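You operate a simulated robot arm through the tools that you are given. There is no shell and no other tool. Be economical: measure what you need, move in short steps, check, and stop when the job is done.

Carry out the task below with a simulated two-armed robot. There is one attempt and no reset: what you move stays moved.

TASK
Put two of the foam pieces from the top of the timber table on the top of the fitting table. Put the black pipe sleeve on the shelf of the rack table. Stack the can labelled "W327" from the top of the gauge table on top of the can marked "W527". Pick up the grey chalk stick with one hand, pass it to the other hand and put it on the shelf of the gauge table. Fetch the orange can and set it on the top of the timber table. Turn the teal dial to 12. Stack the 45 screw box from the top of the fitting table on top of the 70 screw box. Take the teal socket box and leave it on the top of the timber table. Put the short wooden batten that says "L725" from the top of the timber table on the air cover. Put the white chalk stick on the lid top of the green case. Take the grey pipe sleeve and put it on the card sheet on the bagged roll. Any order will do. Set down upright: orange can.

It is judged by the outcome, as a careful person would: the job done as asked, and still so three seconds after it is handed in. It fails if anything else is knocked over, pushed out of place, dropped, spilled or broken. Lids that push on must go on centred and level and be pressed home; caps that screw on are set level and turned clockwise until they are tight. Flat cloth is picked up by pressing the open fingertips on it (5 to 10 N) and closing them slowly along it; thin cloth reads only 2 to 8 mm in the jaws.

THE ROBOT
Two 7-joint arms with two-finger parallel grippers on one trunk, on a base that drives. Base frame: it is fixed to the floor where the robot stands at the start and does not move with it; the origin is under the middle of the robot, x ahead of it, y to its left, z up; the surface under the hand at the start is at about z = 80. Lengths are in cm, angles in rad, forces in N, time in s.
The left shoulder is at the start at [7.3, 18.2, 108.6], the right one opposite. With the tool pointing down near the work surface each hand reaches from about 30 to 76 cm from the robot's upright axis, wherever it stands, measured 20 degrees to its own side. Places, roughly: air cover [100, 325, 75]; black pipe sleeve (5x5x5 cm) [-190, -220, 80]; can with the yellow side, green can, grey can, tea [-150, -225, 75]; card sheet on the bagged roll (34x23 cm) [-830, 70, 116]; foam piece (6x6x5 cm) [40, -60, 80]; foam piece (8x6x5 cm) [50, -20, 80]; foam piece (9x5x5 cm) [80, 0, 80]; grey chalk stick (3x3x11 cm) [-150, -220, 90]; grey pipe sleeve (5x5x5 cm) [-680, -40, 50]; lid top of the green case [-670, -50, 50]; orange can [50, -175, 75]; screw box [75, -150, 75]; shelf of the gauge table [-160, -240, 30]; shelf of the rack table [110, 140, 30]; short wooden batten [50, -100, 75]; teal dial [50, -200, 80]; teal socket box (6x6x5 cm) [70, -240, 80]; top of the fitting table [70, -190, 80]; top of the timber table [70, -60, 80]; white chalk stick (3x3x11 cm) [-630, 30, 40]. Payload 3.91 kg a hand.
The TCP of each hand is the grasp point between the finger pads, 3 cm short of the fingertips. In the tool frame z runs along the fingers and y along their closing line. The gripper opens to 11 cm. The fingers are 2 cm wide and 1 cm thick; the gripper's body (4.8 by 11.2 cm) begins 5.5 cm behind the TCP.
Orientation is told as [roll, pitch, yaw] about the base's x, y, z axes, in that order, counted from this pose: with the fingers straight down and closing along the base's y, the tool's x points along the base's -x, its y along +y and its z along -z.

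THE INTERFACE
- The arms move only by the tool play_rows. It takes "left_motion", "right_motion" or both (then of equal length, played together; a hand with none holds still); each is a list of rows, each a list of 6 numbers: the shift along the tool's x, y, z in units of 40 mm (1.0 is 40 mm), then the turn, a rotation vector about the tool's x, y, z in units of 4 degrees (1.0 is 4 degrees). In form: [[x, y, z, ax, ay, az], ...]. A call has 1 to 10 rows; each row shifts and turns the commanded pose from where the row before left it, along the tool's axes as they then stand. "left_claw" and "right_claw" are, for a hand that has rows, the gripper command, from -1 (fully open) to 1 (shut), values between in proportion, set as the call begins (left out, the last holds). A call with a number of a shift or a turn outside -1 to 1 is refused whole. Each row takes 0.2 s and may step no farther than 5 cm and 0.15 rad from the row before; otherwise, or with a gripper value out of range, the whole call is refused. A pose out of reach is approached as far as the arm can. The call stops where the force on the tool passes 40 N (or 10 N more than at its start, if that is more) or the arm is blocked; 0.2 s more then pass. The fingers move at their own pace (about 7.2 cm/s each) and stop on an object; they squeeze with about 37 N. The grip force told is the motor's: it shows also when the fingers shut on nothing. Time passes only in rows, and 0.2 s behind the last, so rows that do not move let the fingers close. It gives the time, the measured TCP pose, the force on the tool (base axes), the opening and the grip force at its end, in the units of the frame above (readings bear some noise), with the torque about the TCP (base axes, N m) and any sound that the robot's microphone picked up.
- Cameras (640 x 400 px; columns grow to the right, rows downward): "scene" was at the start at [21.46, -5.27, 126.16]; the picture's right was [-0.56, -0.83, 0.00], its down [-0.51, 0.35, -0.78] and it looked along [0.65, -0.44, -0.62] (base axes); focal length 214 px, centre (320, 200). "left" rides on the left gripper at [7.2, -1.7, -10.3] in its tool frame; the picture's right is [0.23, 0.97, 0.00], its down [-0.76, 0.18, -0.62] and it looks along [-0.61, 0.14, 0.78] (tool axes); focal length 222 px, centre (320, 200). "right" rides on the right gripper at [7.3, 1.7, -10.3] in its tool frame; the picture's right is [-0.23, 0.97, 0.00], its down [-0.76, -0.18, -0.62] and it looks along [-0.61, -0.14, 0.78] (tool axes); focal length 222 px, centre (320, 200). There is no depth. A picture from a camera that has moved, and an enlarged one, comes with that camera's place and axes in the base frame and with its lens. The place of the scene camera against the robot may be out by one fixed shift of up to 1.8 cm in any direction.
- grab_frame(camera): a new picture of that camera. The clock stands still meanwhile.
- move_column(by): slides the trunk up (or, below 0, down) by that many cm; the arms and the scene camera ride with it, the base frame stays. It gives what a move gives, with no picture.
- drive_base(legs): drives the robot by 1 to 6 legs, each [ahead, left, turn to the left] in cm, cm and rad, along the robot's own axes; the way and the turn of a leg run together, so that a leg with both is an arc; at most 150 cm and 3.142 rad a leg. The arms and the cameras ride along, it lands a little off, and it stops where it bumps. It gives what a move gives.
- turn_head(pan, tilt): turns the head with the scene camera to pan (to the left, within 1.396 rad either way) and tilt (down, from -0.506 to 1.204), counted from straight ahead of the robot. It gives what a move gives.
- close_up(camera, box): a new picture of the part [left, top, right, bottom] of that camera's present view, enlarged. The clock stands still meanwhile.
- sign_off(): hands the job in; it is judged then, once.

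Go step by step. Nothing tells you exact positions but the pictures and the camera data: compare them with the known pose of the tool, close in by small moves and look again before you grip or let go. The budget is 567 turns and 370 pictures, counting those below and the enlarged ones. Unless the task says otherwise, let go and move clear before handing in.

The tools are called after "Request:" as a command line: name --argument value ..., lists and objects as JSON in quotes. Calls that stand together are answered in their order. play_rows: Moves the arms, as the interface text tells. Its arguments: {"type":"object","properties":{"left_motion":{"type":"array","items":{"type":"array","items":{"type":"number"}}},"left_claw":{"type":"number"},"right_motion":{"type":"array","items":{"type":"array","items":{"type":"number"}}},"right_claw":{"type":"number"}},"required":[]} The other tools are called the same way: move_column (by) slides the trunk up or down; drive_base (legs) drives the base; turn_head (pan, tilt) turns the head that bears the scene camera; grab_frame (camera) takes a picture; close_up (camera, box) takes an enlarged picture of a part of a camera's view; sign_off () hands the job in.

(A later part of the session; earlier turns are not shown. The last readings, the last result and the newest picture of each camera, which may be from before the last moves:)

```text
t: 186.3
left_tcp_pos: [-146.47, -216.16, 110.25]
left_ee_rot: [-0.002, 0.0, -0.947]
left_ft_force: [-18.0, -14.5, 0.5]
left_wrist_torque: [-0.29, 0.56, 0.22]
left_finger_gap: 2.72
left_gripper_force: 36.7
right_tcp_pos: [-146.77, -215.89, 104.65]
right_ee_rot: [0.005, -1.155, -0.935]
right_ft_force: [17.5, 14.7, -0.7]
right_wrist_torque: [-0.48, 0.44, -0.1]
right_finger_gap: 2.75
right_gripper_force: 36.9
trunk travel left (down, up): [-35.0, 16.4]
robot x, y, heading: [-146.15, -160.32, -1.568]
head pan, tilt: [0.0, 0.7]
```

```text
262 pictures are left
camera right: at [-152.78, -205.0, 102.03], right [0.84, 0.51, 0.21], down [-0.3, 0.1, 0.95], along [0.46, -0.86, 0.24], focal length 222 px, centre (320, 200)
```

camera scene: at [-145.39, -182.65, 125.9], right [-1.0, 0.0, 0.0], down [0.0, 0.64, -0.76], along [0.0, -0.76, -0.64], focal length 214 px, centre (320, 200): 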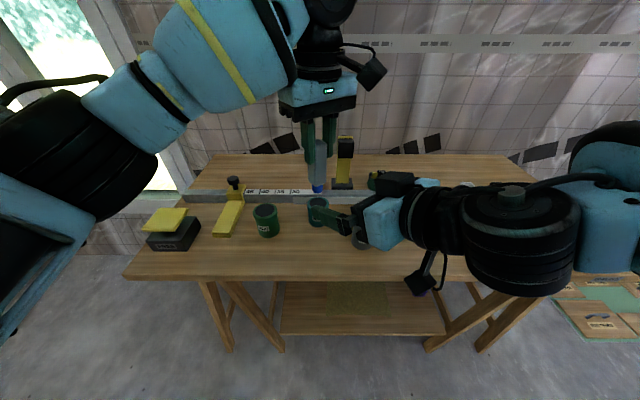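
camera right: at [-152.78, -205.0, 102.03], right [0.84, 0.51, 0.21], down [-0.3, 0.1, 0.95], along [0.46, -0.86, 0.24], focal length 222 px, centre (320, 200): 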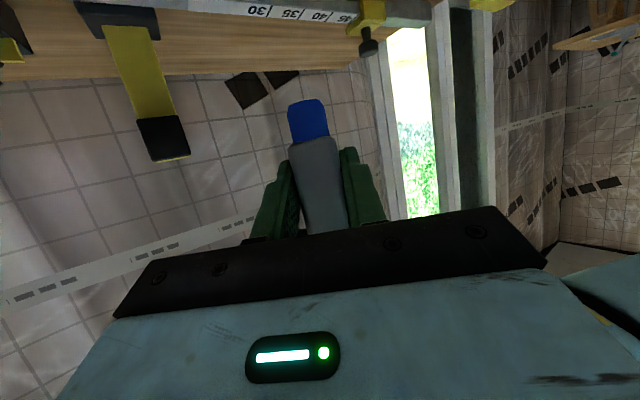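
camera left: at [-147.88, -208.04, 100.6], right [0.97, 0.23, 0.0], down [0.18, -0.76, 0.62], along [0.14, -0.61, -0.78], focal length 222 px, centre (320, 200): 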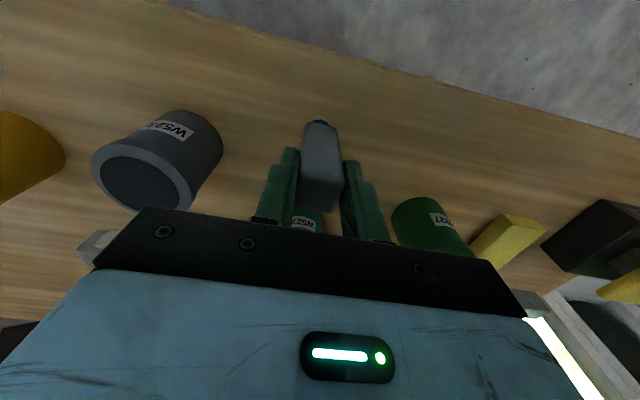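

Both hold it. The left releases and rises.

Request:
play_rows --left_motion '[[0, 0, 0, 0, 0, 0], [0, 0, 0, 0, 0, 0], [0, 0, -0.6, 0, 0, 0], [0, 0, -0.8, 0, 0, 0], [0, 0, -0.8, 0, 0, 0], [0.3, 0.6, -0.3, 0, 0, 0], [0, 0.9, 0, 0, 0, 0], [0, 0.9, 0, 0, 0, 0]]' --left_claw 0

Request:
grab_frame --camera "scene"

Request:
grab_frame --camera "right"

```text
t: 188.1
left_tcp_pos: [-139.1, -209.41, 120.33]
left_ee_rot: [0.001, 0.001, -0.945]
left_ft_force: [0.4, 0.8, -0.4]
left_wrist_torque: [-0.04, -0.02, 0.01]
left_finger_gap: 5.51
left_gripper_force: 0.1
right_tcp_pos: [-146.97, -215.84, 104.81]
right_ee_rot: [0.001, -1.157, -0.94]
right_ft_force: [-0.7, -0.4, 0.1]
right_wrist_torque: [-0.01, 0.02, 0.0]
right_finger_gap: 2.7
right_gripper_force: 36.4
trunk travel left (down, up): [-35.0, 16.4]
robot x, y, heading: [-146.66, -160.34, -1.568]
head pan, tilt: [0.0, 0.7]
```

```text
261 pictures are left
camera scene: at [-145.42, -182.55, 125.92], right [-1.0, 0.0, 0.0], down [0.0, 0.64, -0.77], along [0.0, -0.77, -0.64], focal length 214 px, centre (320, 200)
```

scene: 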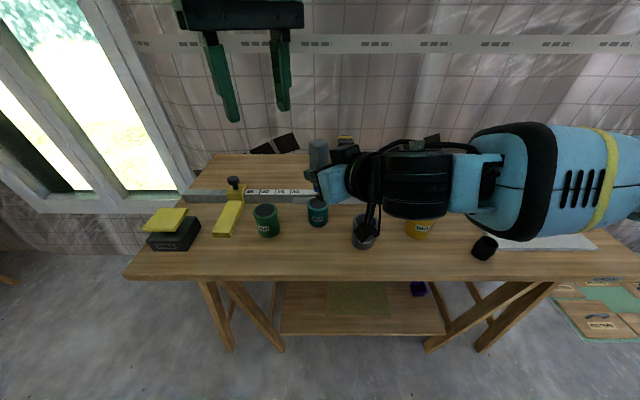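

```text
260 pictures are left
camera right: at [-152.8, -205.07, 102.05], right [0.84, 0.5, 0.21], down [-0.3, 0.11, 0.95], along [0.45, -0.86, 0.24], focal length 222 px, centre (320, 200)
```

right: 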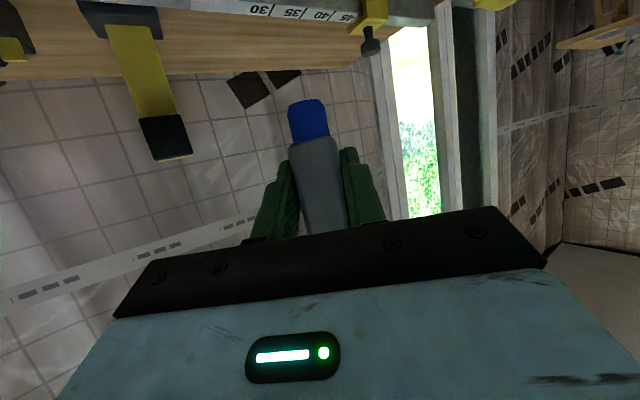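

Hand-over complete. Now I back off 42 cm from the table, straighten the right hand's yaw, and tuck the left hand close.

Request:
drive_base --legs '[[-42, 0, 0]]'

Request:
play_rows --right_motion '[[0, -0.5, 0, 0.917, 0, 0.405], [0, -0.5, 0, 0.917, 0, 0.405], [0, -0.5, 0, 0.917, 0, 0.405], [0, -0.5, 0, 0.917, 0, 0.405], [0, -0.5, 0, 0.917, 0, 0.405], [0, -0.3, 0, 0.917, 0, 0.405], [0, 0, 0, 0.917, 0, 0.405], [0, 0, 0, 0.917, 0, 0.405], [0, 0, 0, 0.917, 0, 0.405]]' --left_motion '[[0, 0.5, 0, 0, 0, 0.95], [0, 0.5, 0, 0, 0, 0.95], [0, 0.5, 0, 0, 0, 0.95], [0, 0.5, 0, 0, 0, 0.95], [0, 0.5, 0, 0, 0, 0.95], [0, 0.5, 0, 0, 0, 0.95], [0.5, 0, 0, 0, 0, 0.95], [0.5, 0, 0, 0, 0, 0.95], [0.5, 0, 0, 0, 0, 0.95]]'

Request:
grab_frame --camera "scene"

```text
t: 190.7
left_tcp_pos: [-139.39, -167.77, 120.3]
left_ee_rot: [-0.001, -0.002, -0.949]
left_ft_force: [-0.1, 0.6, -0.4]
left_wrist_torque: [-0.02, 0.0, 0.02]
left_finger_gap: 5.51
left_gripper_force: 0.0
right_tcp_pos: [-147.26, -174.39, 104.79]
right_ee_rot: [0.003, -1.154, -0.946]
right_ft_force: [0.0, 0.3, -0.1]
right_wrist_torque: [-0.03, 0.02, 0.06]
right_finger_gap: 2.73
right_gripper_force: 36.8
trunk travel left (down, up): [-35.0, 16.4]
robot x, y, heading: [-146.69, -118.54, -1.573]
head pan, tilt: [0.0, 0.7]
```

```text
t: 192.7
left_tcp_pos: [-129.79, -156.63, 120.19]
left_ee_rot: [0.0, -0.001, -1.547]
left_ft_force: [-0.4, 0.4, -0.1]
left_wrist_torque: [0.02, 0.01, 0.0]
left_finger_gap: 5.5
left_gripper_force: 0.0
right_tcp_pos: [-158.37, -179.4, 104.96]
right_ee_rot: [0.004, -1.156, -1.58]
right_ft_force: [0.4, 0.3, -1.3]
right_wrist_torque: [0.0, -0.01, 0.01]
right_finger_gap: 2.75
right_gripper_force: 36.8
right hand out of reach, approached as far as the arm can: row 9
trunk travel left (down, up): [-35.0, 16.4]
robot x, y, heading: [-146.68, -118.89, -1.574]
head pan, tilt: [0.0, 0.7]
```

```text
259 pictures are left
camera scene: at [-145.62, -140.86, 125.92], right [-1.0, 0.0, 0.0], down [0.0, 0.64, -0.77], along [0.0, -0.77, -0.64], focal length 214 px, centre (320, 200)
```

scene: 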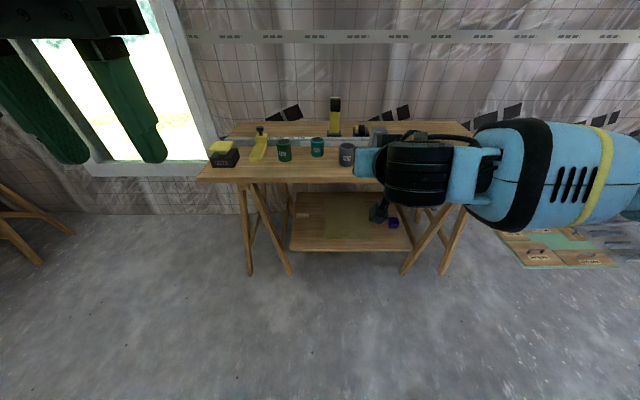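

Next: shift 16 cm to the robot's left, lower the trunk and then the right hand to shelf height in front of the table.

Request:
drive_base --legs '[[0, 16.4, 0]]'

Request:
move_column --by -33

Request:
play_rows --right_motion '[[0.84, 0, 0.37, 0, 0, 0], [0.84, 0, 0.37, 0, 0, 0], [0.84, 0, 0.37, 0, 0, 0], [0.84, 0, 0.37, 0, 0, 0], [0.84, 0, 0.37, 0, 0, 0], [0.84, 0, 0.37, 0, 0, 0], [0.84, 0, 0.37, 0, 0, 0], [0.84, 0, 0.37, 0, 0, 0]]'

Request:
grab_frame --camera "scene"

Request:
grab_frame --camera "right"

```text
t: 194.7
left_tcp_pos: [-113.64, -156.76, 120.27]
left_ee_rot: [-0.001, 0.001, -1.545]
left_ft_force: [0.3, 0.3, -0.1]
left_wrist_torque: [-0.05, -0.01, 0.0]
left_finger_gap: 5.52
left_gripper_force: 0.1
right_tcp_pos: [-142.22, -179.48, 104.91]
right_ee_rot: [0.004, -1.156, -1.577]
right_ft_force: [0.0, 0.8, -0.1]
right_wrist_torque: [0.06, 0.01, 0.0]
right_finger_gap: 2.73
right_gripper_force: 37.3
trunk travel left (down, up): [-35.0, 16.4]
robot x, y, heading: [-130.21, -118.94, -1.572]
head pan, tilt: [0.0, 0.7]
```

```text
t: 196.4
left_tcp_pos: [-113.52, -157.61, 104.21]
left_ee_rot: [0.007, 0.019, -1.541]
left_ft_force: [0.7, -1.5, -1.8]
left_wrist_torque: [-0.03, 0.0, 0.03]
left_finger_gap: 5.51
left_gripper_force: 0.1
right_tcp_pos: [-142.32, -179.72, 89.09]
right_ee_rot: [0.002, -1.144, -1.576]
right_ft_force: [0.1, -0.2, -0.6]
right_wrist_torque: [0.01, 0.01, -0.01]
right_finger_gap: 2.73
right_gripper_force: 37.6
trunk travel left (down, up): [-19.8, 31.7]
robot x, y, heading: [-130.6, -118.92, -1.574]
head pan, tilt: [0.0, 0.7]
stopped: the force on the tool passed its limit at 56 N (the readings are from after the stop); the commanded pose is now the measured one
```

```text
t: 198.2
left_tcp_pos: [-113.43, -157.48, 104.49]
left_ee_rot: [0.004, 0.014, -1.542]
left_ft_force: [0.3, -14.2, -8.8]
left_wrist_torque: [0.63, -0.15, 0.19]
left_finger_gap: 5.52
left_gripper_force: 0.1
right_tcp_pos: [-145.68, -178.92, 61.47]
right_ee_rot: [0.008, -1.144, -1.579]
right_ft_force: [-0.5, 1.2, -0.6]
right_wrist_torque: [-0.02, -0.01, -0.02]
right_finger_gap: 2.7
right_gripper_force: 37.1
right hand out of reach, approached as far as the arm can: row 6, 7, 8
trunk travel left (down, up): [-19.8, 31.7]
robot x, y, heading: [-130.54, -118.82, -1.579]
head pan, tilt: [0.0, 0.7]
```

```text
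258 pictures are left
camera scene: at [-129.21, -145.7, 110.61], right [-1.0, -0.04, 0.0], down [-0.02, 0.6, -0.8], along [0.03, -0.8, -0.6], focal length 214 px, centre (320, 200)
```

scene: 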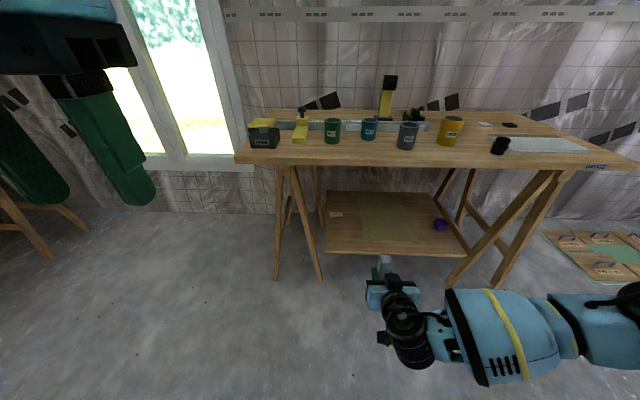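

```text
257 pictures are left
camera right: at [-143.82, -166.53, 58.92], right [0.97, -0.1, 0.21], down [-0.18, 0.25, 0.95], along [-0.14, -0.96, 0.23], focal length 222 px, centre (320, 200)
```

right: 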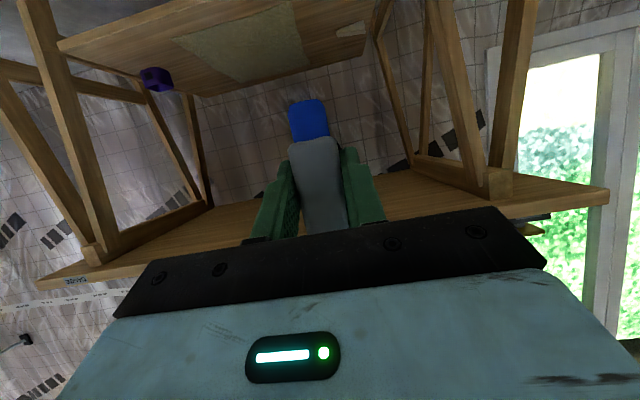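

The left arm pressed against something (likely the robot itself) during the descent. I move it forward/out and up, then continue lowering.

Request:
play_rows --left_motion '[[-0.6, 0.5, -0.3, 0, 0, 0], [-0.6, 0.5, -0.3, 0, 0, 0], [-0.6, 0.5, -0.3, 0, 0, 0], [-0.6, 0.3, -0.5, 0, 0, 0], [0, 0, 0, 0, 0, 0]]'

Request:
move_column --by -16

Request:
grab_frame --camera "scene"

```text
t: 199.4
left_tcp_pos: [-107.28, -167.35, 106.88]
left_ee_rot: [0.002, 0.012, -1.542]
left_ft_force: [-0.2, -0.1, -0.8]
left_wrist_torque: [0.01, -0.05, -0.02]
left_finger_gap: 5.51
left_gripper_force: 0.1
left hand out of reach, approached as far as the arm can: row 3, 4
right_tcp_pos: [-145.66, -178.95, 61.48]
right_ee_rot: [0.003, -1.145, -1.578]
right_ft_force: [-0.1, 0.3, -0.7]
right_wrist_torque: [0.02, -0.01, -0.02]
right_finger_gap: 2.71
right_gripper_force: 36.6
trunk travel left (down, up): [-19.8, 31.7]
robot x, y, heading: [-130.47, -118.76, -1.577]
head pan, tilt: [0.0, 0.7]
```

```text
t: 201.2
left_tcp_pos: [-107.32, -173.66, 84.24]
left_ee_rot: [0.006, 0.157, -1.541]
left_ft_force: [-0.4, -0.3, -0.3]
left_wrist_torque: [0.01, 0.0, 0.0]
left_finger_gap: 5.5
left_gripper_force: 0.0
right_tcp_pos: [-145.48, -178.8, 45.51]
right_ee_rot: [0.001, -1.145, -1.575]
right_ft_force: [-0.5, 0.5, -0.6]
right_wrist_torque: [0.02, 0.0, -0.02]
right_finger_gap: 2.72
right_gripper_force: 36.9
trunk travel left (down, up): [-3.8, 47.7]
robot x, y, heading: [-130.52, -119.0, -1.576]
head pan, tilt: [0.0, 0.7]
```

```text
256 pictures are left
camera scene: at [-129.58, -151.75, 91.93], right [-1.0, 0.0, 0.0], down [0.0, 0.64, -0.77], along [0.0, -0.77, -0.64], focal length 214 px, centre (320, 200)
```

scene: 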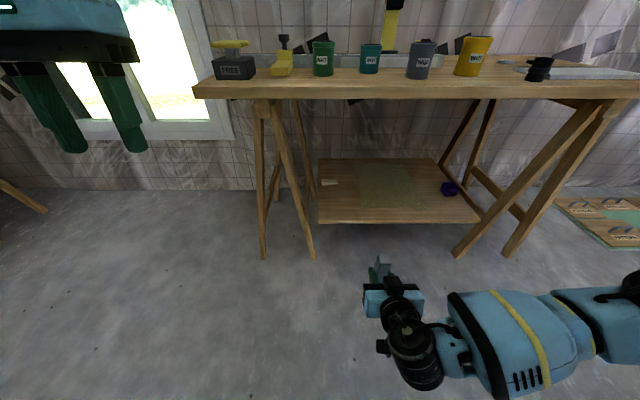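

I swing the left hand out to the left (beyond the table's end) so it stays clear, before driving in.

Request:
play_rows --left_motion '[[0.2, 0.9, 0, 0, -0.75, 0], [0.2, 0.9, 0, 0, -0.75, 0], [0.2, 0.9, 0, 0, -0.75, 0], [0.2, 0.9, -0.2, 0, 0, 0], [0.2, 0.9, -0.2, 0, 0, 0], [0.2, 0.9, -0.2, 0, 0, 0], [0.2, 0.9, -0.2, 0, 0, 0]]'

Request:
grab_frame --camera "right"

```text
t: 202.8
left_tcp_pos: [-85.47, -170.82, 78.45]
left_ee_rot: [0.006, -0.001, -1.544]
left_ft_force: [-0.3, -0.5, 0.0]
left_wrist_torque: [0.0, -0.02, 0.0]
left_finger_gap: 5.49
left_gripper_force: 0.0
left hand out of reach, approached as far as the arm can: row 1, 2, 3, 4, 5, 6, 7
right_tcp_pos: [-145.45, -178.75, 45.4]
right_ee_rot: [0.001, -1.145, -1.576]
right_ft_force: [0.6, -0.3, -1.1]
right_wrist_torque: [0.0, 0.0, 0.0]
right_finger_gap: 2.7
right_gripper_force: 36.9
trunk travel left (down, up): [-3.8, 47.7]
robot x, y, heading: [-130.32, -119.04, -1.574]
head pan, tilt: [0.0, 0.7]
```

```text
255 pictures are left
camera right: at [-143.65, -166.45, 42.81], right [0.97, -0.1, 0.21], down [-0.18, 0.25, 0.95], along [-0.14, -0.96, 0.23], focal length 222 px, centre (320, 200)
```

right: 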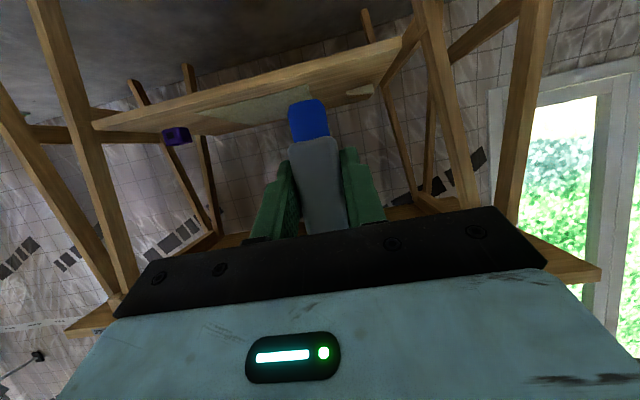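

Request:
play_rows --left_motion '[[0.9, 0, 0, 0, 0, 0], [0.9, 0, 0, 0, 0, 0], [0.9, 0, 0, 0, 0, 0], [0.9, 0, 0, 0, 0, 0]]'

Request:
drive_base --legs '[[20, 3, 0.005]]'

Request:
grab_frame --camera "right"

Request:
grab_frame --camera "scene"

```text
t: 203.8
left_tcp_pos: [-88.31, -159.09, 73.37]
left_ee_rot: [0.009, -0.002, -1.541]
left_ft_force: [-1.2, 0.0, -0.4]
left_wrist_torque: [-0.01, 0.0, -0.04]
left_finger_gap: 5.5
left_gripper_force: 0.1
left hand out of reach, approached as far as the arm can: row 1, 2, 3, 4
right_tcp_pos: [-145.58, -178.78, 45.4]
right_ee_rot: [0.001, -1.146, -1.577]
right_ft_force: [0.1, -0.1, -1.5]
right_wrist_torque: [0.06, 0.01, 0.03]
right_finger_gap: 2.73
right_gripper_force: 37.4
trunk travel left (down, up): [-3.8, 47.7]
robot x, y, heading: [-130.56, -119.09, -1.575]
head pan, tilt: [0.0, 0.7]
```

```text
t: 205.4
left_tcp_pos: [-85.05, -178.9, 73.39]
left_ee_rot: [0.007, 0.001, -1.538]
left_ft_force: [0.1, 0.4, 0.1]
left_wrist_torque: [0.03, -0.02, 0.01]
left_finger_gap: 5.51
left_gripper_force: 0.1
right_tcp_pos: [-142.11, -198.74, 45.34]
right_ee_rot: [0.003, -1.146, -1.57]
right_ft_force: [0.9, 0.4, -0.2]
right_wrist_torque: [0.04, 0.03, -0.02]
right_finger_gap: 2.72
right_gripper_force: 36.9
trunk travel left (down, up): [-3.8, 47.7]
robot x, y, heading: [-127.55, -138.77, -1.57]
head pan, tilt: [0.0, 0.7]
```

```text
254 pictures are left
camera right: at [-140.42, -186.47, 42.8], right [0.97, -0.09, 0.21], down [-0.18, 0.25, 0.95], along [-0.14, -0.96, 0.23], focal length 222 px, centre (320, 200)
```

right: 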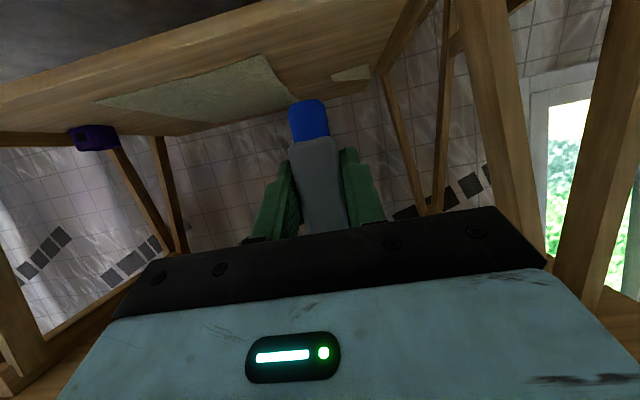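

```text
253 pictures are left
camera scene: at [-126.42, -171.74, 91.92], right [-1.0, 0.0, 0.0], down [0.0, 0.64, -0.76], along [0.0, -0.76, -0.64], focal length 214 px, centre (320, 200)
```

scene: 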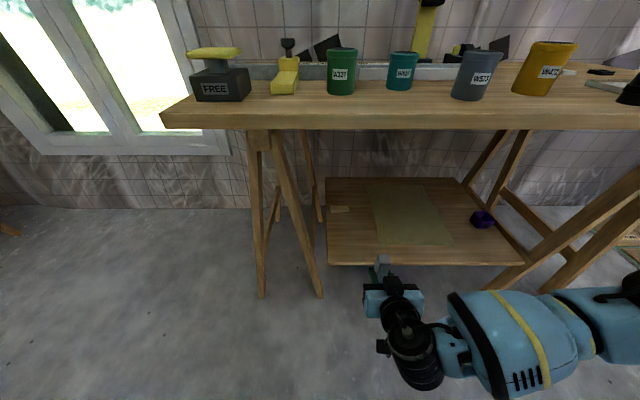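

Clear path under the table. Drive in 13 cm, then extend the arm.

Request:
drive_base --legs '[[13, 0, 0]]'

Request:
play_rows --right_motion '[[-0.2, 0, 0.46, 0, 0, 0], [-0.2, 0, 0.46, 0, 0, 0], [-0.2, 0, 0.46, 0, 0, 0], [-0.2, 0, 0.46, 0, 0, 0]]'

Request:
grab_frame --camera "right"

Request:
grab_frame --camera "scene"

```text
t: 206.7
left_tcp_pos: [-84.95, -191.66, 73.38]
left_ee_rot: [0.006, 0.0, -1.534]
left_ft_force: [-0.6, 0.4, 0.7]
left_wrist_torque: [-0.01, 0.0, 0.02]
left_finger_gap: 5.5
left_gripper_force: 0.0
right_tcp_pos: [-141.96, -211.83, 45.39]
right_ee_rot: [0.002, -1.144, -1.567]
right_ft_force: [0.2, 0.2, -0.7]
right_wrist_torque: [0.02, 0.01, -0.04]
right_finger_gap: 2.71
right_gripper_force: 37.3
trunk travel left (down, up): [-3.8, 47.7]
robot x, y, heading: [-127.55, -151.49, -1.566]
head pan, tilt: [0.0, 0.7]
```

```text
t: 207.7
left_tcp_pos: [-84.89, -191.6, 73.34]
left_ee_rot: [0.007, 0.0, -1.534]
left_ft_force: [0.4, 0.3, 0.4]
left_wrist_torque: [-0.02, -0.01, 0.0]
left_finger_gap: 5.51
left_gripper_force: 0.1
right_tcp_pos: [-141.97, -219.67, 45.25]
right_ee_rot: [0.003, -1.145, -1.569]
right_ft_force: [0.2, 0.1, -1.5]
right_wrist_torque: [-0.01, -0.02, -0.03]
right_finger_gap: 2.72
right_gripper_force: 37.5
trunk travel left (down, up): [-3.8, 47.7]
robot x, y, heading: [-127.69, -151.83, -1.562]
head pan, tilt: [0.0, 0.7]
```

```text
252 pictures are left
camera right: at [-140.22, -207.43, 42.7], right [0.97, -0.09, 0.21], down [-0.18, 0.25, 0.95], along [-0.14, -0.96, 0.23], focal length 222 px, centre (320, 200)
```

right: 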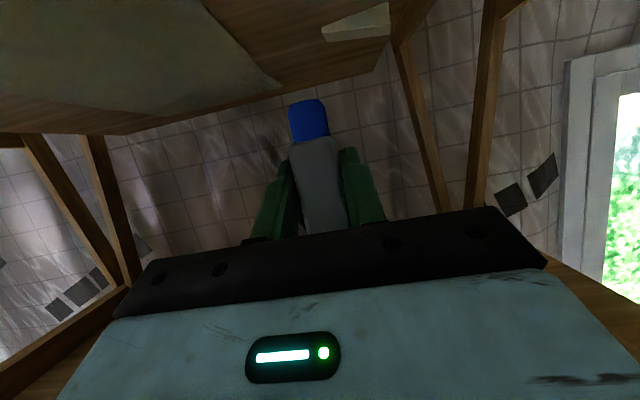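

```text
251 pictures are left
camera scene: at [-126.31, -184.63, 91.92], right [-1.0, 0.0, 0.0], down [0.0, 0.64, -0.76], along [0.0, -0.76, -0.64], focal length 214 px, centre (320, 200)
```

scene: 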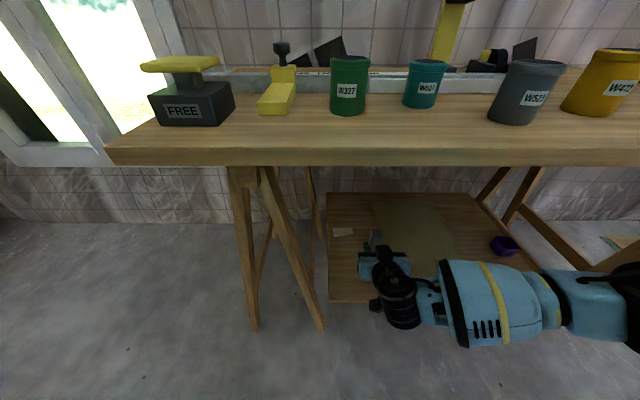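

Lower toward the shelf.

Request:
play_rows --right_motion '[[0.6, 0, 0.265, 0, 0, 0], [0.6, 0, 0.265, 0, 0, 0], [0.6, 0, 0.265, 0, 0, 0], [0.2, 0, 0.088, 0, 0, 0]]'

Request:
grab_frame --camera "right"

Request:
close_up --camera "scene" --box '[300, 180, 460, 320]'

```text
t: 208.7
left_tcp_pos: [-84.95, -191.65, 73.49]
left_ee_rot: [0.005, 0.0, -1.534]
left_ft_force: [-0.1, 0.0, 1.3]
left_wrist_torque: [-0.02, 0.0, -0.03]
left_finger_gap: 5.52
left_gripper_force: 0.1
right_tcp_pos: [-144.57, -218.71, 38.27]
right_ee_rot: [0.004, -1.143, -1.569]
right_ft_force: [0.7, -0.1, -0.5]
right_wrist_torque: [0.0, -0.02, 0.01]
right_finger_gap: 2.7
right_gripper_force: 36.8
right hand out of reach, approached as far as the arm can: row 2, 3, 4
trunk travel left (down, up): [-3.8, 47.7]
robot x, y, heading: [-127.71, -152.01, -1.564]
head pan, tilt: [0.0, 0.7]
```

```text
250 pictures are left
camera right: at [-142.84, -206.36, 35.69], right [0.97, -0.09, 0.21], down [-0.18, 0.25, 0.95], along [-0.13, -0.96, 0.23], focal length 222 px, centre (320, 200)
```

right: 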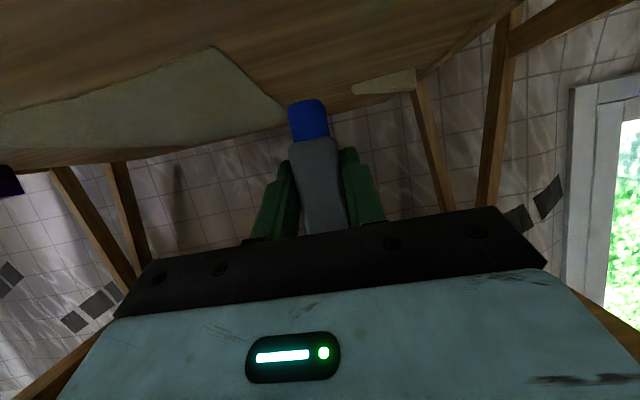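

```text
2.86 times, centred on (380, 250) of scene
camera zoom: at [-126.3, -184.62, 91.92], right [-1.0, 0.0, 0.0], down [0.0, 0.64, -0.76], along [0.0, -0.76, -0.64], focal length 613 px, centre (149, 57)
```

zoom: 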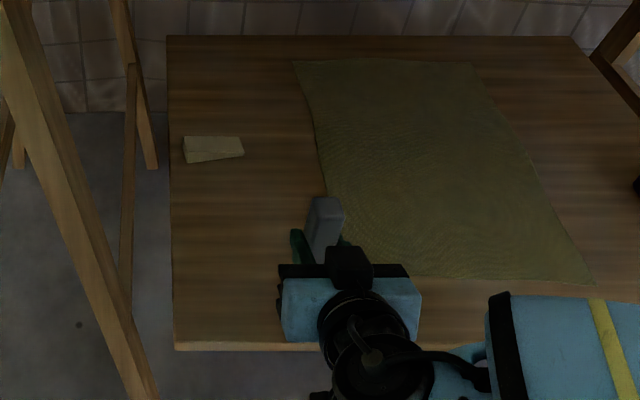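

Request:
drive_base --legs '[[0, 3, 0]]'

Request:
move_column --by -3.5

Request:
close_up --camera "scene" --box '[300, 180, 460, 320]'

```text
t: 209.7
left_tcp_pos: [-81.87, -191.62, 73.37]
left_ee_rot: [0.006, -0.001, -1.535]
left_ft_force: [-0.5, -0.5, 0.8]
left_wrist_torque: [-0.02, -0.01, -0.03]
left_finger_gap: 5.49
left_gripper_force: 0.0
right_tcp_pos: [-141.64, -218.65, 38.24]
right_ee_rot: [0.004, -1.142, -1.568]
right_ft_force: [0.5, -0.2, -0.6]
right_wrist_torque: [0.01, 0.01, 0.01]
right_finger_gap: 2.73
right_gripper_force: 37.3
trunk travel left (down, up): [-3.8, 47.7]
robot x, y, heading: [-124.29, -151.86, -1.568]
head pan, tilt: [0.0, 0.7]
```

```text
t: 210.4
left_tcp_pos: [-81.93, -191.68, 69.82]
left_ee_rot: [0.008, -0.003, -1.534]
left_ft_force: [0.6, 0.6, -0.7]
left_wrist_torque: [0.06, -0.01, 0.01]
left_finger_gap: 5.52
left_gripper_force: 0.0
right_tcp_pos: [-141.67, -218.81, 35.49]
right_ee_rot: [0.004, -1.144, -1.566]
right_ft_force: [0.1, 0.1, -2.6]
right_wrist_torque: [0.01, 0.0, 0.01]
right_finger_gap: 2.73
right_gripper_force: 37.1
trunk travel left (down, up): [-0.3, 51.2]
robot x, y, heading: [-124.92, -151.48, -1.57]
head pan, tilt: [0.0, 0.7]
```

```text
2.86 times, centred on (380, 250) of scene
camera zoom: at [-123.27, -185.21, 89.46], right [-1.0, 0.0, 0.0], down [0.0, 0.64, -0.76], along [0.0, -0.76, -0.64], focal length 613 px, centre (149, 57)
```

zoom: 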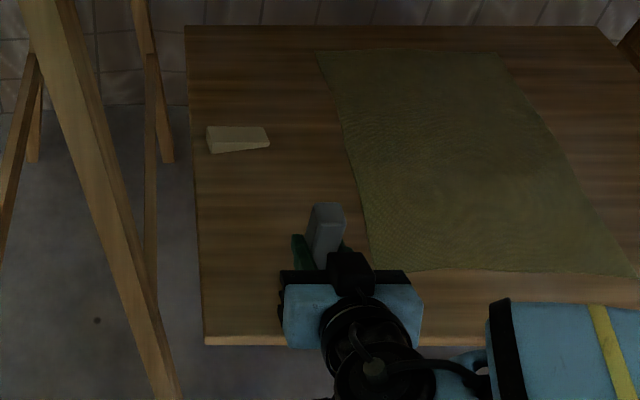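

Request:
play_rows --right_motion '[[0.1, 0, 0.044, 0, 0, 0], [0.1, 0, 0.044, 0, 0, 0], [0.05, 0, 0.022, 0, 0, 0]]'

```text
t: 211.2
left_tcp_pos: [-82.05, -191.63, 70.0]
left_ee_rot: [0.008, -0.005, -1.535]
left_ft_force: [-0.3, 0.3, -0.4]
left_wrist_torque: [-0.03, 0.02, 0.01]
left_finger_gap: 5.51
left_gripper_force: 0.1
right_tcp_pos: [-142.11, -218.59, 34.79]
right_ee_rot: [0.009, -1.144, -1.566]
right_ft_force: [0.6, 0.0, -0.1]
right_wrist_torque: [0.04, 0.03, 0.03]
right_finger_gap: 2.75
right_gripper_force: 37.1
right hand out of reach, approached as far as the arm can: row 2
trunk travel left (down, up): [-0.3, 51.2]
robot x, y, heading: [-124.68, -151.62, -1.563]
head pan, tilt: [0.0, 0.7]
```

Reach limit; I drive 4 cm nearer, and lower while retracting.

Request:
drive_base --legs '[[4, 0, 0]]'

Request:
play_rows --right_motion '[[0.2, 0, -0.25, 0, 0, 0], [0.2, 0, -0.25, 0, 0, 0], [0.13, 0, 0.02, 0, 0, 0], [0.09, 0, 0.04, 0, 0, 0]]'

```text
t: 212.1
left_tcp_pos: [-81.88, -195.53, 70.0]
left_ee_rot: [0.007, -0.005, -1.536]
left_ft_force: [-0.3, -0.5, -0.3]
left_wrist_torque: [0.0, 0.02, 0.0]
left_finger_gap: 5.5
left_gripper_force: 0.1
right_tcp_pos: [-142.01, -222.68, 34.72]
right_ee_rot: [0.008, -1.143, -1.565]
right_ft_force: [0.1, -0.1, -0.5]
right_wrist_torque: [0.04, 0.01, -0.03]
right_finger_gap: 2.71
right_gripper_force: 37.3
trunk travel left (down, up): [-0.3, 51.2]
robot x, y, heading: [-124.25, -155.63, -1.568]
head pan, tilt: [0.0, 0.7]
```

```text
t: 213.1
left_tcp_pos: [-81.89, -195.52, 70.23]
left_ee_rot: [0.004, -0.006, -1.533]
left_ft_force: [1.1, -0.4, 0.1]
left_wrist_torque: [-0.01, 0.0, 0.01]
left_finger_gap: 5.5
left_gripper_force: 0.1
right_tcp_pos: [-142.13, -219.99, 33.84]
right_ee_rot: [0.016, -1.15, -1.572]
right_ft_force: [3.9, 2.8, 19.8]
right_wrist_torque: [-0.18, -0.21, 0.07]
right_finger_gap: 2.73
right_gripper_force: 36.8
right hand out of reach, approached as far as the arm can: row 4
trunk travel left (down, up): [-0.3, 51.2]
robot x, y, heading: [-124.36, -155.23, -1.565]
head pan, tilt: [0.0, 0.7]
```

Contact with the shelf. Release and back out.

Request:
play_rows --right_motion '[[0, 0, 0, 0, 0, 0], [0, 0, 0, 0, 0, 0], [0, 0, -0.3, 0, 0, 0], [0, 0, -0.5, 0, 0, 0], [0, 0, -0.6, 0, 0, 0], [0, 0, -0.6, 0, 0, 0]]' --right_claw 0

Request:
grab_frame --camera "scene"

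Request:
grab_frame --camera "right"

```text
t: 214.5
left_tcp_pos: [-81.98, -195.68, 70.01]
left_ee_rot: [0.007, -0.006, -1.533]
left_ft_force: [-0.4, -0.6, 0.1]
left_wrist_torque: [0.03, -0.01, -0.01]
left_finger_gap: 5.51
left_gripper_force: 0.1
right_tcp_pos: [-142.48, -212.62, 36.6]
right_ee_rot: [0.009, -1.143, -1.567]
right_ft_force: [0.4, -0.3, -1.1]
right_wrist_torque: [0.01, 0.03, 0.01]
right_finger_gap: 5.48
right_gripper_force: 0.1
trunk travel left (down, up): [-0.3, 51.2]
robot x, y, heading: [-124.25, -155.38, -1.566]
head pan, tilt: [0.0, 0.7]
```

```text
247 pictures are left
camera scene: at [-123.27, -189.11, 89.48], right [-1.0, 0.0, 0.0], down [0.0, 0.64, -0.77], along [0.0, -0.77, -0.64], focal length 214 px, centre (320, 200)
```

scene: 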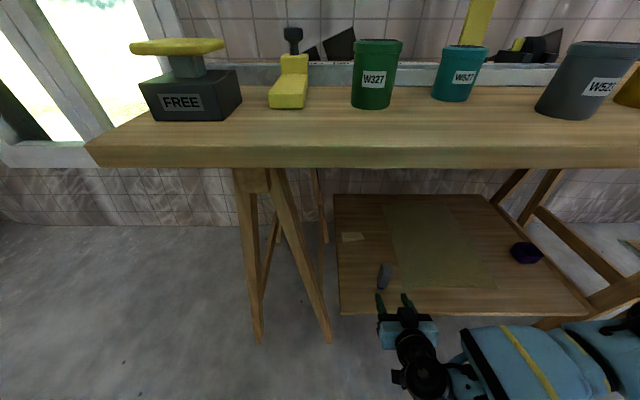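

```text
246 pictures are left
camera right: at [-140.7, -200.3, 34.15], right [0.97, -0.08, 0.21], down [-0.18, 0.25, 0.95], along [-0.13, -0.96, 0.23], focal length 222 px, centre (320, 200)
```

right: 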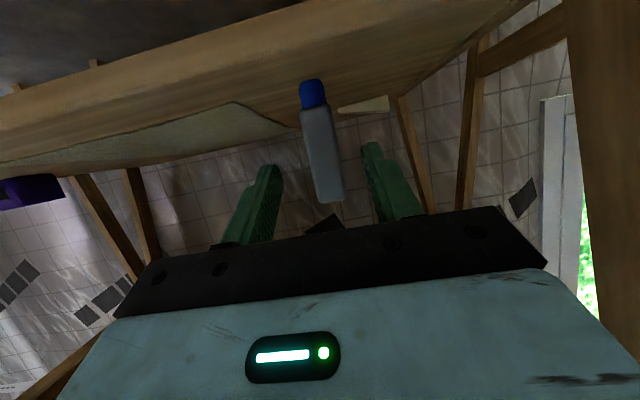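

The chalk stands on the shelf. Back out and raise the trunk.

Request:
drive_base --legs '[[-45, 0, 0]]'

Request:
move_column --by 35

Request:
grab_frame --camera "scene"

```text
t: 217.2
left_tcp_pos: [-81.98, -150.75, 70.0]
left_ee_rot: [0.008, -0.005, -1.529]
left_ft_force: [0.0, 0.0, 0.0]
left_wrist_torque: [-0.04, 0.01, -0.01]
left_finger_gap: 5.48
left_gripper_force: 0.0
right_tcp_pos: [-142.4, -168.12, 36.75]
right_ee_rot: [0.007, -1.143, -1.562]
right_ft_force: [0.5, 0.5, 0.3]
right_wrist_torque: [0.02, 0.03, -0.01]
right_finger_gap: 5.51
right_gripper_force: 0.0
trunk travel left (down, up): [-0.3, 51.2]
robot x, y, heading: [-124.95, -110.8, -1.562]
head pan, tilt: [0.0, 0.7]
```

```text
t: 220.7
left_tcp_pos: [-82.08, -142.66, 112.75]
left_ee_rot: [-0.003, -0.302, -1.529]
left_ft_force: [0.4, -0.7, 0.6]
left_wrist_torque: [0.0, -0.02, -0.01]
left_finger_gap: 5.51
left_gripper_force: 0.1
right_tcp_pos: [-142.51, -170.3, 78.24]
right_ee_rot: [0.011, -1.285, -1.563]
right_ft_force: [0.1, -0.3, -0.5]
right_wrist_torque: [0.01, 0.0, 0.02]
right_finger_gap: 5.51
right_gripper_force: 0.1
trunk travel left (down, up): [-35.3, 16.2]
robot x, y, heading: [-124.94, -110.94, -1.554]
head pan, tilt: [0.0, 0.7]
```

```text
245 pictures are left
camera scene: at [-123.5, -133.02, 126.19], right [-1.0, -0.01, 0.0], down [-0.01, 0.64, -0.76], along [0.01, -0.76, -0.64], focal length 214 px, centre (320, 200)
```

scene: 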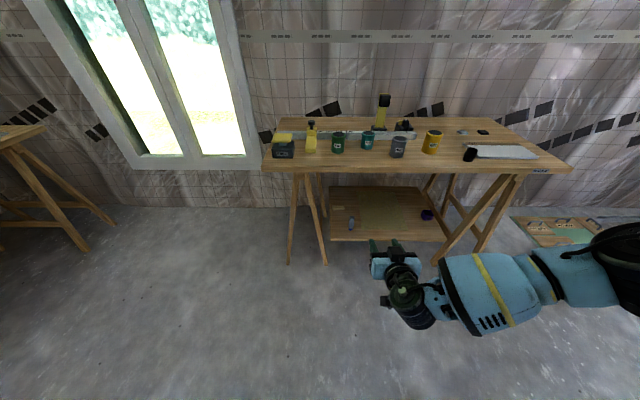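

Request:
play_rows --right_motion '[[-0.9, 0, -0.26, 0, 0, 0], [-0.9, 0, -0.26, 0, 0, 0], [-0.9, 0, -0.26, 0, 0, 0], [-0.9, 0, -0.26, 0, 0, 0], [-0.9, 0, -0.26, 0, 0, 0], [-0.9, 0, -0.26, 0, 0, 0], [-0.9, 0, -0.26, 0, 1, 0], [-0.5, 0, -0.26, 0, 1, 0], [0, 0, 0, 0, 1, 0], [0, 0, 0, 0, 1, 0]]' --left_motion '[[-0.5, -0.6, 0, 0, 0.9, 0], [-0.5, -0.6, 0, 0, 0.9, 0], [-0.5, -0.6, 0, 0, 0.9, 0], [-0.5, -0.6, 0, 0, 0.9, 0], [-0.4, -0.6, 0, 0, 0.7, 0], [0, -0.6, 0, 0, 0, 0], [0, -0.6, 0, 0, 0, 0], [0, -0.6, 0, 0, 0, 0], [0, 0, 0, 0, 0, 0], [0, 0, 0, 0, 0, 0]]'

Request:
play_rows --right_motion '[[0, 0, 0, 0, 1, 0], [0, 0, 0, 0, 1, 0], [0, 0, 0, 0, 1, 0], [0, 0, 0, 0, 1, 0], [0, 0, 0, 0, 1, 0], [0, 0, 0, 0, 1, 0], [0, 0, 0, 0, 1, 0], [0, 0, 0, 0, 1, 0], [0, 0, 0, 0, 1, 0], [0, 0, 0, 0, 1, 0]]'

Request:
play_rows --right_motion '[[0, 0, 0, 0, 1, 0], [0, 0, 0, 0, 1, 0], [0, 0, 0, 0, 1, 0], [0, 0, 0, 0, 1, 0], [0, 0, 0, 0, 0.4, 0]]'

```text
t: 222.8
left_tcp_pos: [-100.84, -152.86, 114.5]
left_ee_rot: [-0.003, -0.002, -1.529]
left_ft_force: [0.6, -0.1, -0.1]
left_wrist_torque: [-0.02, 0.0, 0.0]
left_finger_gap: 5.49
left_gripper_force: 0.1
left hand out of reach, approached as far as the arm can: row 1
right_tcp_pos: [-142.39, -170.03, 106.7]
right_ee_rot: [0.006, -1.003, -1.557]
right_ft_force: [-0.3, 0.2, -0.2]
right_wrist_torque: [-0.01, 0.02, 0.01]
right_finger_gap: 5.5
right_gripper_force: 0.2
trunk travel left (down, up): [-35.3, 16.2]
robot x, y, heading: [-125.15, -110.53, -1.558]
head pan, tilt: [0.0, 0.7]
```

```text
t: 225.1
left_tcp_pos: [-100.76, -152.91, 114.37]
left_ee_rot: [-0.005, -0.002, -1.528]
left_ft_force: [-0.4, 0.1, 0.2]
left_wrist_torque: [0.02, -0.03, 0.02]
left_finger_gap: 5.5
left_gripper_force: 0.1
right_tcp_pos: [-142.55, -170.21, 106.69]
right_ee_rot: [0.003, -0.302, -1.552]
right_ft_force: [0.4, 0.5, -0.1]
right_wrist_torque: [0.0, -0.02, 0.01]
right_finger_gap: 5.49
right_gripper_force: 0.2
trunk travel left (down, up): [-35.3, 16.2]
robot x, y, heading: [-124.92, -111.16, -1.557]
head pan, tilt: [0.0, 0.7]
```

```text
t: 226.2
left_tcp_pos: [-100.61, -152.91, 114.51]
left_ee_rot: [-0.005, -0.003, -1.528]
left_ft_force: [0.1, 0.5, -0.3]
left_wrist_torque: [-0.01, 0.01, -0.02]
left_finger_gap: 5.5
left_gripper_force: 0.1
right_tcp_pos: [-146.56, -168.52, 106.35]
right_ee_rot: [0.001, 0.003, -1.551]
right_ft_force: [-0.2, -0.9, 0.0]
right_wrist_torque: [0.01, -0.01, 0.01]
right_finger_gap: 5.48
right_gripper_force: 0.0
right hand out of reach, approached as far as the arm can: row 2, 3, 4
trunk travel left (down, up): [-35.3, 16.2]
robot x, y, heading: [-124.56, -111.12, -1.561]
head pan, tilt: [0.0, 0.7]
```

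Next: stack W327 on W527 with the left hand, and the black sleeve with the right. Drive to about [-150,-169].

Request:
drive_base --legs '[[30, -25, -0.01], [28, 0, 0]]'

Request:
grab_frame --camera "scene"

Request:
grab_frame --camera "left"

```text
t: 230.6
left_tcp_pos: [-126.24, -211.73, 114.35]
left_ee_rot: [-0.003, -0.005, -1.539]
left_ft_force: [0.6, 0.6, -0.4]
left_wrist_torque: [0.0, 0.0, 0.02]
left_finger_gap: 5.51
left_gripper_force: 0.1
right_tcp_pos: [-172.26, -227.0, 106.28]
right_ee_rot: [0.004, 0.001, -1.563]
right_ft_force: [-0.8, -1.1, 0.2]
right_wrist_torque: [0.0, -0.02, -0.01]
right_finger_gap: 5.52
right_gripper_force: 0.0
trunk travel left (down, up): [-35.3, 16.2]
robot x, y, heading: [-149.8, -169.65, -1.571]
head pan, tilt: [0.0, 0.7]
```

```text
244 pictures are left
camera scene: at [-148.69, -191.71, 126.19], right [-1.0, 0.0, 0.0], down [0.0, 0.64, -0.76], along [0.0, -0.76, -0.64], focal length 214 px, centre (320, 200)
```

scene: 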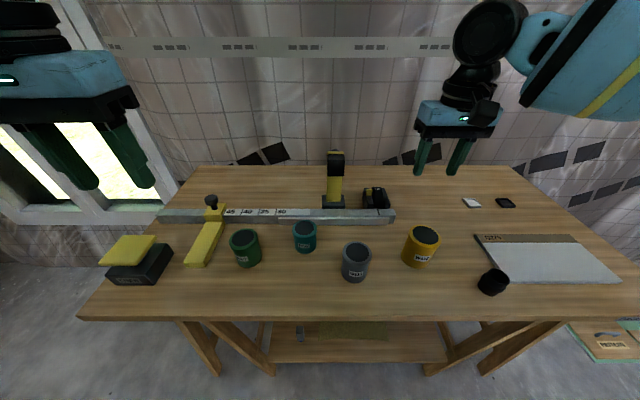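

```text
243 pictures are left
camera left: at [-127.97, -204.61, 124.7], right [0.97, 0.26, 0.0], down [0.2, -0.75, 0.62], along [0.16, -0.6, -0.78], focal length 222 px, centre (320, 200)
```

left: 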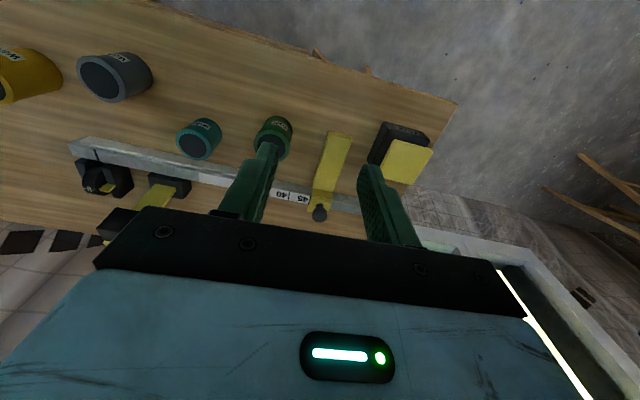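

Request:
play_rows --left_motion '[[-0.75, -0.38, 0, 0, 0, 0.46], [-0.75, -0.38, 0.3, 0, 0, 0], [-0.75, -0.38, 0.6, 0, 0, 0], [-0.75, -0.38, 0.6, 0, 0, 0], [0, 0, 1, 0, 0, 0], [0, 0, 1, 0, 0, 0]]' --left_claw -1

Request:
grab_frame --camera "left"

```text
t: 232.0
left_tcp_pos: [-132.09, -224.09, 100.26]
left_ee_rot: [-0.003, -0.004, -1.569]
left_ft_force: [-0.4, -0.5, 0.8]
left_wrist_torque: [0.0, -0.01, -0.05]
left_finger_gap: 11.0
left_gripper_force: 0.1
right_tcp_pos: [-172.22, -227.03, 106.38]
right_ee_rot: [0.004, 0.001, -1.564]
right_ft_force: [0.0, -0.8, -0.4]
right_wrist_torque: [0.01, -0.04, -0.02]
right_finger_gap: 5.5
right_gripper_force: 0.0
trunk travel left (down, up): [-35.3, 16.2]
robot x, y, heading: [-150.03, -169.54, -1.571]
head pan, tilt: [0.0, 0.7]
```

```text
242 pictures are left
camera left: at [-133.76, -216.76, 110.57], right [0.97, 0.23, 0.0], down [0.18, -0.76, 0.62], along [0.14, -0.61, -0.78], focal length 222 px, centre (320, 200)
```

left: 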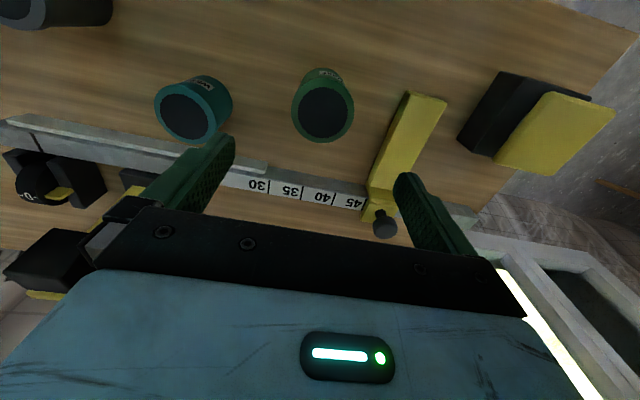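

Green can at [-132,-223.8]. Descend and grip it.

Request:
play_rows --left_motion '[[-0.02, 0.03, 0.9, 0, 0, 0], [0, 0, 0.9, 0, 0, 0], [0, 0, 0.9, 0, 0, 0], [0, 0, 0.9, 0, 0, 0]]'

Request:
play_rows --left_motion '[[0, 0, 0, 0, 0, 0], [0, 0, 0, 0, 0, 0], [0, 0, 0, 0, 0, 0], [0, 0, 0, 0, 0, 0]]' --left_claw 1

Request:
play_rows --left_motion '[[0, 0, -0.7, 0, 0, 0], [0, 0, -0.9, 0, 0, 0], [0, 0, -0.9, 0, 0, 0], [0, 0, -0.5, 0, 0, 0]]'

Request:
grab_frame --camera "left"

```text
t: 233.0
left_tcp_pos: [-132.08, -224.01, 86.17]
left_ee_rot: [-0.005, -0.004, -1.57]
left_ft_force: [0.1, -0.8, -0.4]
left_wrist_torque: [-0.01, 0.04, -0.03]
left_finger_gap: 11.02
left_gripper_force: 0.1
right_tcp_pos: [-172.19, -227.11, 106.32]
right_ee_rot: [0.003, 0.001, -1.563]
right_ft_force: [0.0, -0.5, -1.4]
right_wrist_torque: [0.01, -0.01, -0.02]
right_finger_gap: 5.5
right_gripper_force: 0.0
trunk travel left (down, up): [-35.3, 16.2]
robot x, y, heading: [-149.86, -169.82, -1.567]
head pan, tilt: [0.0, 0.7]
```

```text
t: 234.0
left_tcp_pos: [-132.04, -224.11, 86.17]
left_ee_rot: [-0.003, -0.004, -1.572]
left_ft_force: [0.5, 0.3, 1.5]
left_wrist_torque: [0.0, 0.03, 0.03]
left_finger_gap: 6.27
left_gripper_force: 37.5
right_tcp_pos: [-172.22, -226.86, 106.24]
right_ee_rot: [0.004, 0.002, -1.562]
right_ft_force: [0.4, 0.5, 0.2]
right_wrist_torque: [0.03, 0.03, -0.03]
right_finger_gap: 5.48
right_gripper_force: 0.0
trunk travel left (down, up): [-35.3, 16.2]
robot x, y, heading: [-149.81, -169.74, -1.57]
head pan, tilt: [0.0, 0.7]
```

```text
t: 235.0
left_tcp_pos: [-132.11, -223.96, 98.01]
left_ee_rot: [-0.004, -0.002, -1.569]
left_ft_force: [-0.4, 0.2, -2.6]
left_wrist_torque: [-0.02, -0.01, -0.02]
left_finger_gap: 6.27
left_gripper_force: 36.7
right_tcp_pos: [-172.19, -226.8, 106.23]
right_ee_rot: [0.004, 0.003, -1.563]
right_ft_force: [0.8, 0.2, -0.4]
right_wrist_torque: [-0.07, 0.01, 0.0]
right_finger_gap: 5.5
right_gripper_force: 0.1
trunk travel left (down, up): [-35.3, 16.2]
robot x, y, heading: [-149.91, -169.72, -1.57]
head pan, tilt: [0.0, 0.7]
```

```text
241 pictures are left
camera left: at [-133.75, -216.75, 108.34], right [0.97, 0.23, 0.0], down [0.18, -0.76, 0.62], along [0.14, -0.61, -0.78], focal length 222 px, centre (320, 200)
```

left: 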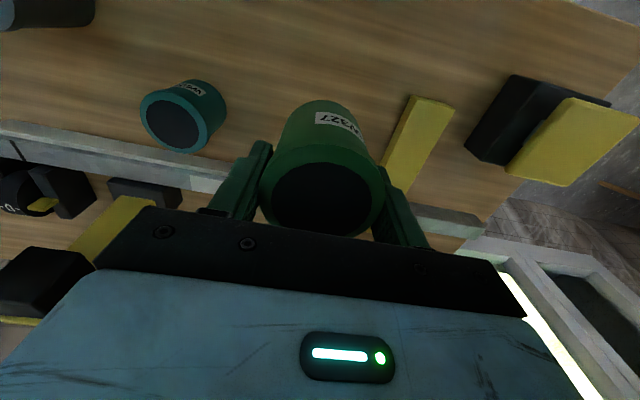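

Held. Slide above W527.

Request:
play_rows --left_motion '[[-0.21, -0.85, 0, 0, 0, 0], [-0.21, -0.85, 0, 0, 0, 0], [-0.21, -0.85, 0, 0, 0, 0], [-0.21, -0.85, 0, 0, 0, 0], [0, 0, 0.5, 0, 0, 0]]'

Request:
grab_frame --camera "left"

Request:
close_up --camera "scene" --box '[230, 150, 390, 290]'

```text
t: 236.2
left_tcp_pos: [-145.45, -227.2, 95.98]
left_ee_rot: [-0.003, -0.003, -1.571]
left_ft_force: [-0.7, -0.1, -2.5]
left_wrist_torque: [-0.01, 0.0, -0.04]
left_finger_gap: 6.28
left_gripper_force: 37.3
right_tcp_pos: [-172.02, -226.95, 106.36]
right_ee_rot: [0.002, 0.002, -1.561]
right_ft_force: [0.2, 0.1, -0.6]
right_wrist_torque: [-0.01, -0.01, -0.01]
right_finger_gap: 5.49
right_gripper_force: 0.1
trunk travel left (down, up): [-35.3, 16.2]
robot x, y, heading: [-149.84, -169.74, -1.569]
head pan, tilt: [0.0, 0.7]
```

```text
240 pictures are left
camera left: at [-147.15, -220.1, 106.33], right [0.97, 0.23, 0.0], down [0.18, -0.76, 0.62], along [0.14, -0.61, -0.78], focal length 222 px, centre (320, 200)
```

left: 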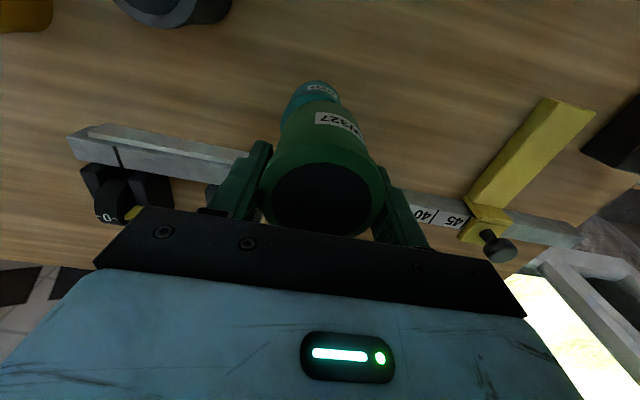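

```text
2.86 times, centred on (310, 220) of scene
camera zoom: at [-148.6, -191.71, 126.19], right [-1.0, 0.0, 0.0], down [0.0, 0.64, -0.76], along [0.0, -0.76, -0.64], focal length 613 px, centre (349, 143)
```

zoom: 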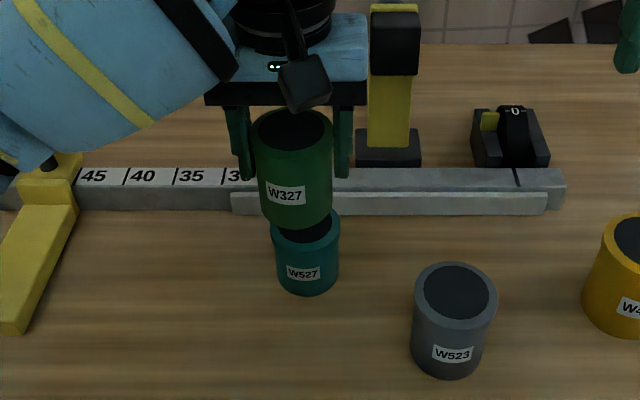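

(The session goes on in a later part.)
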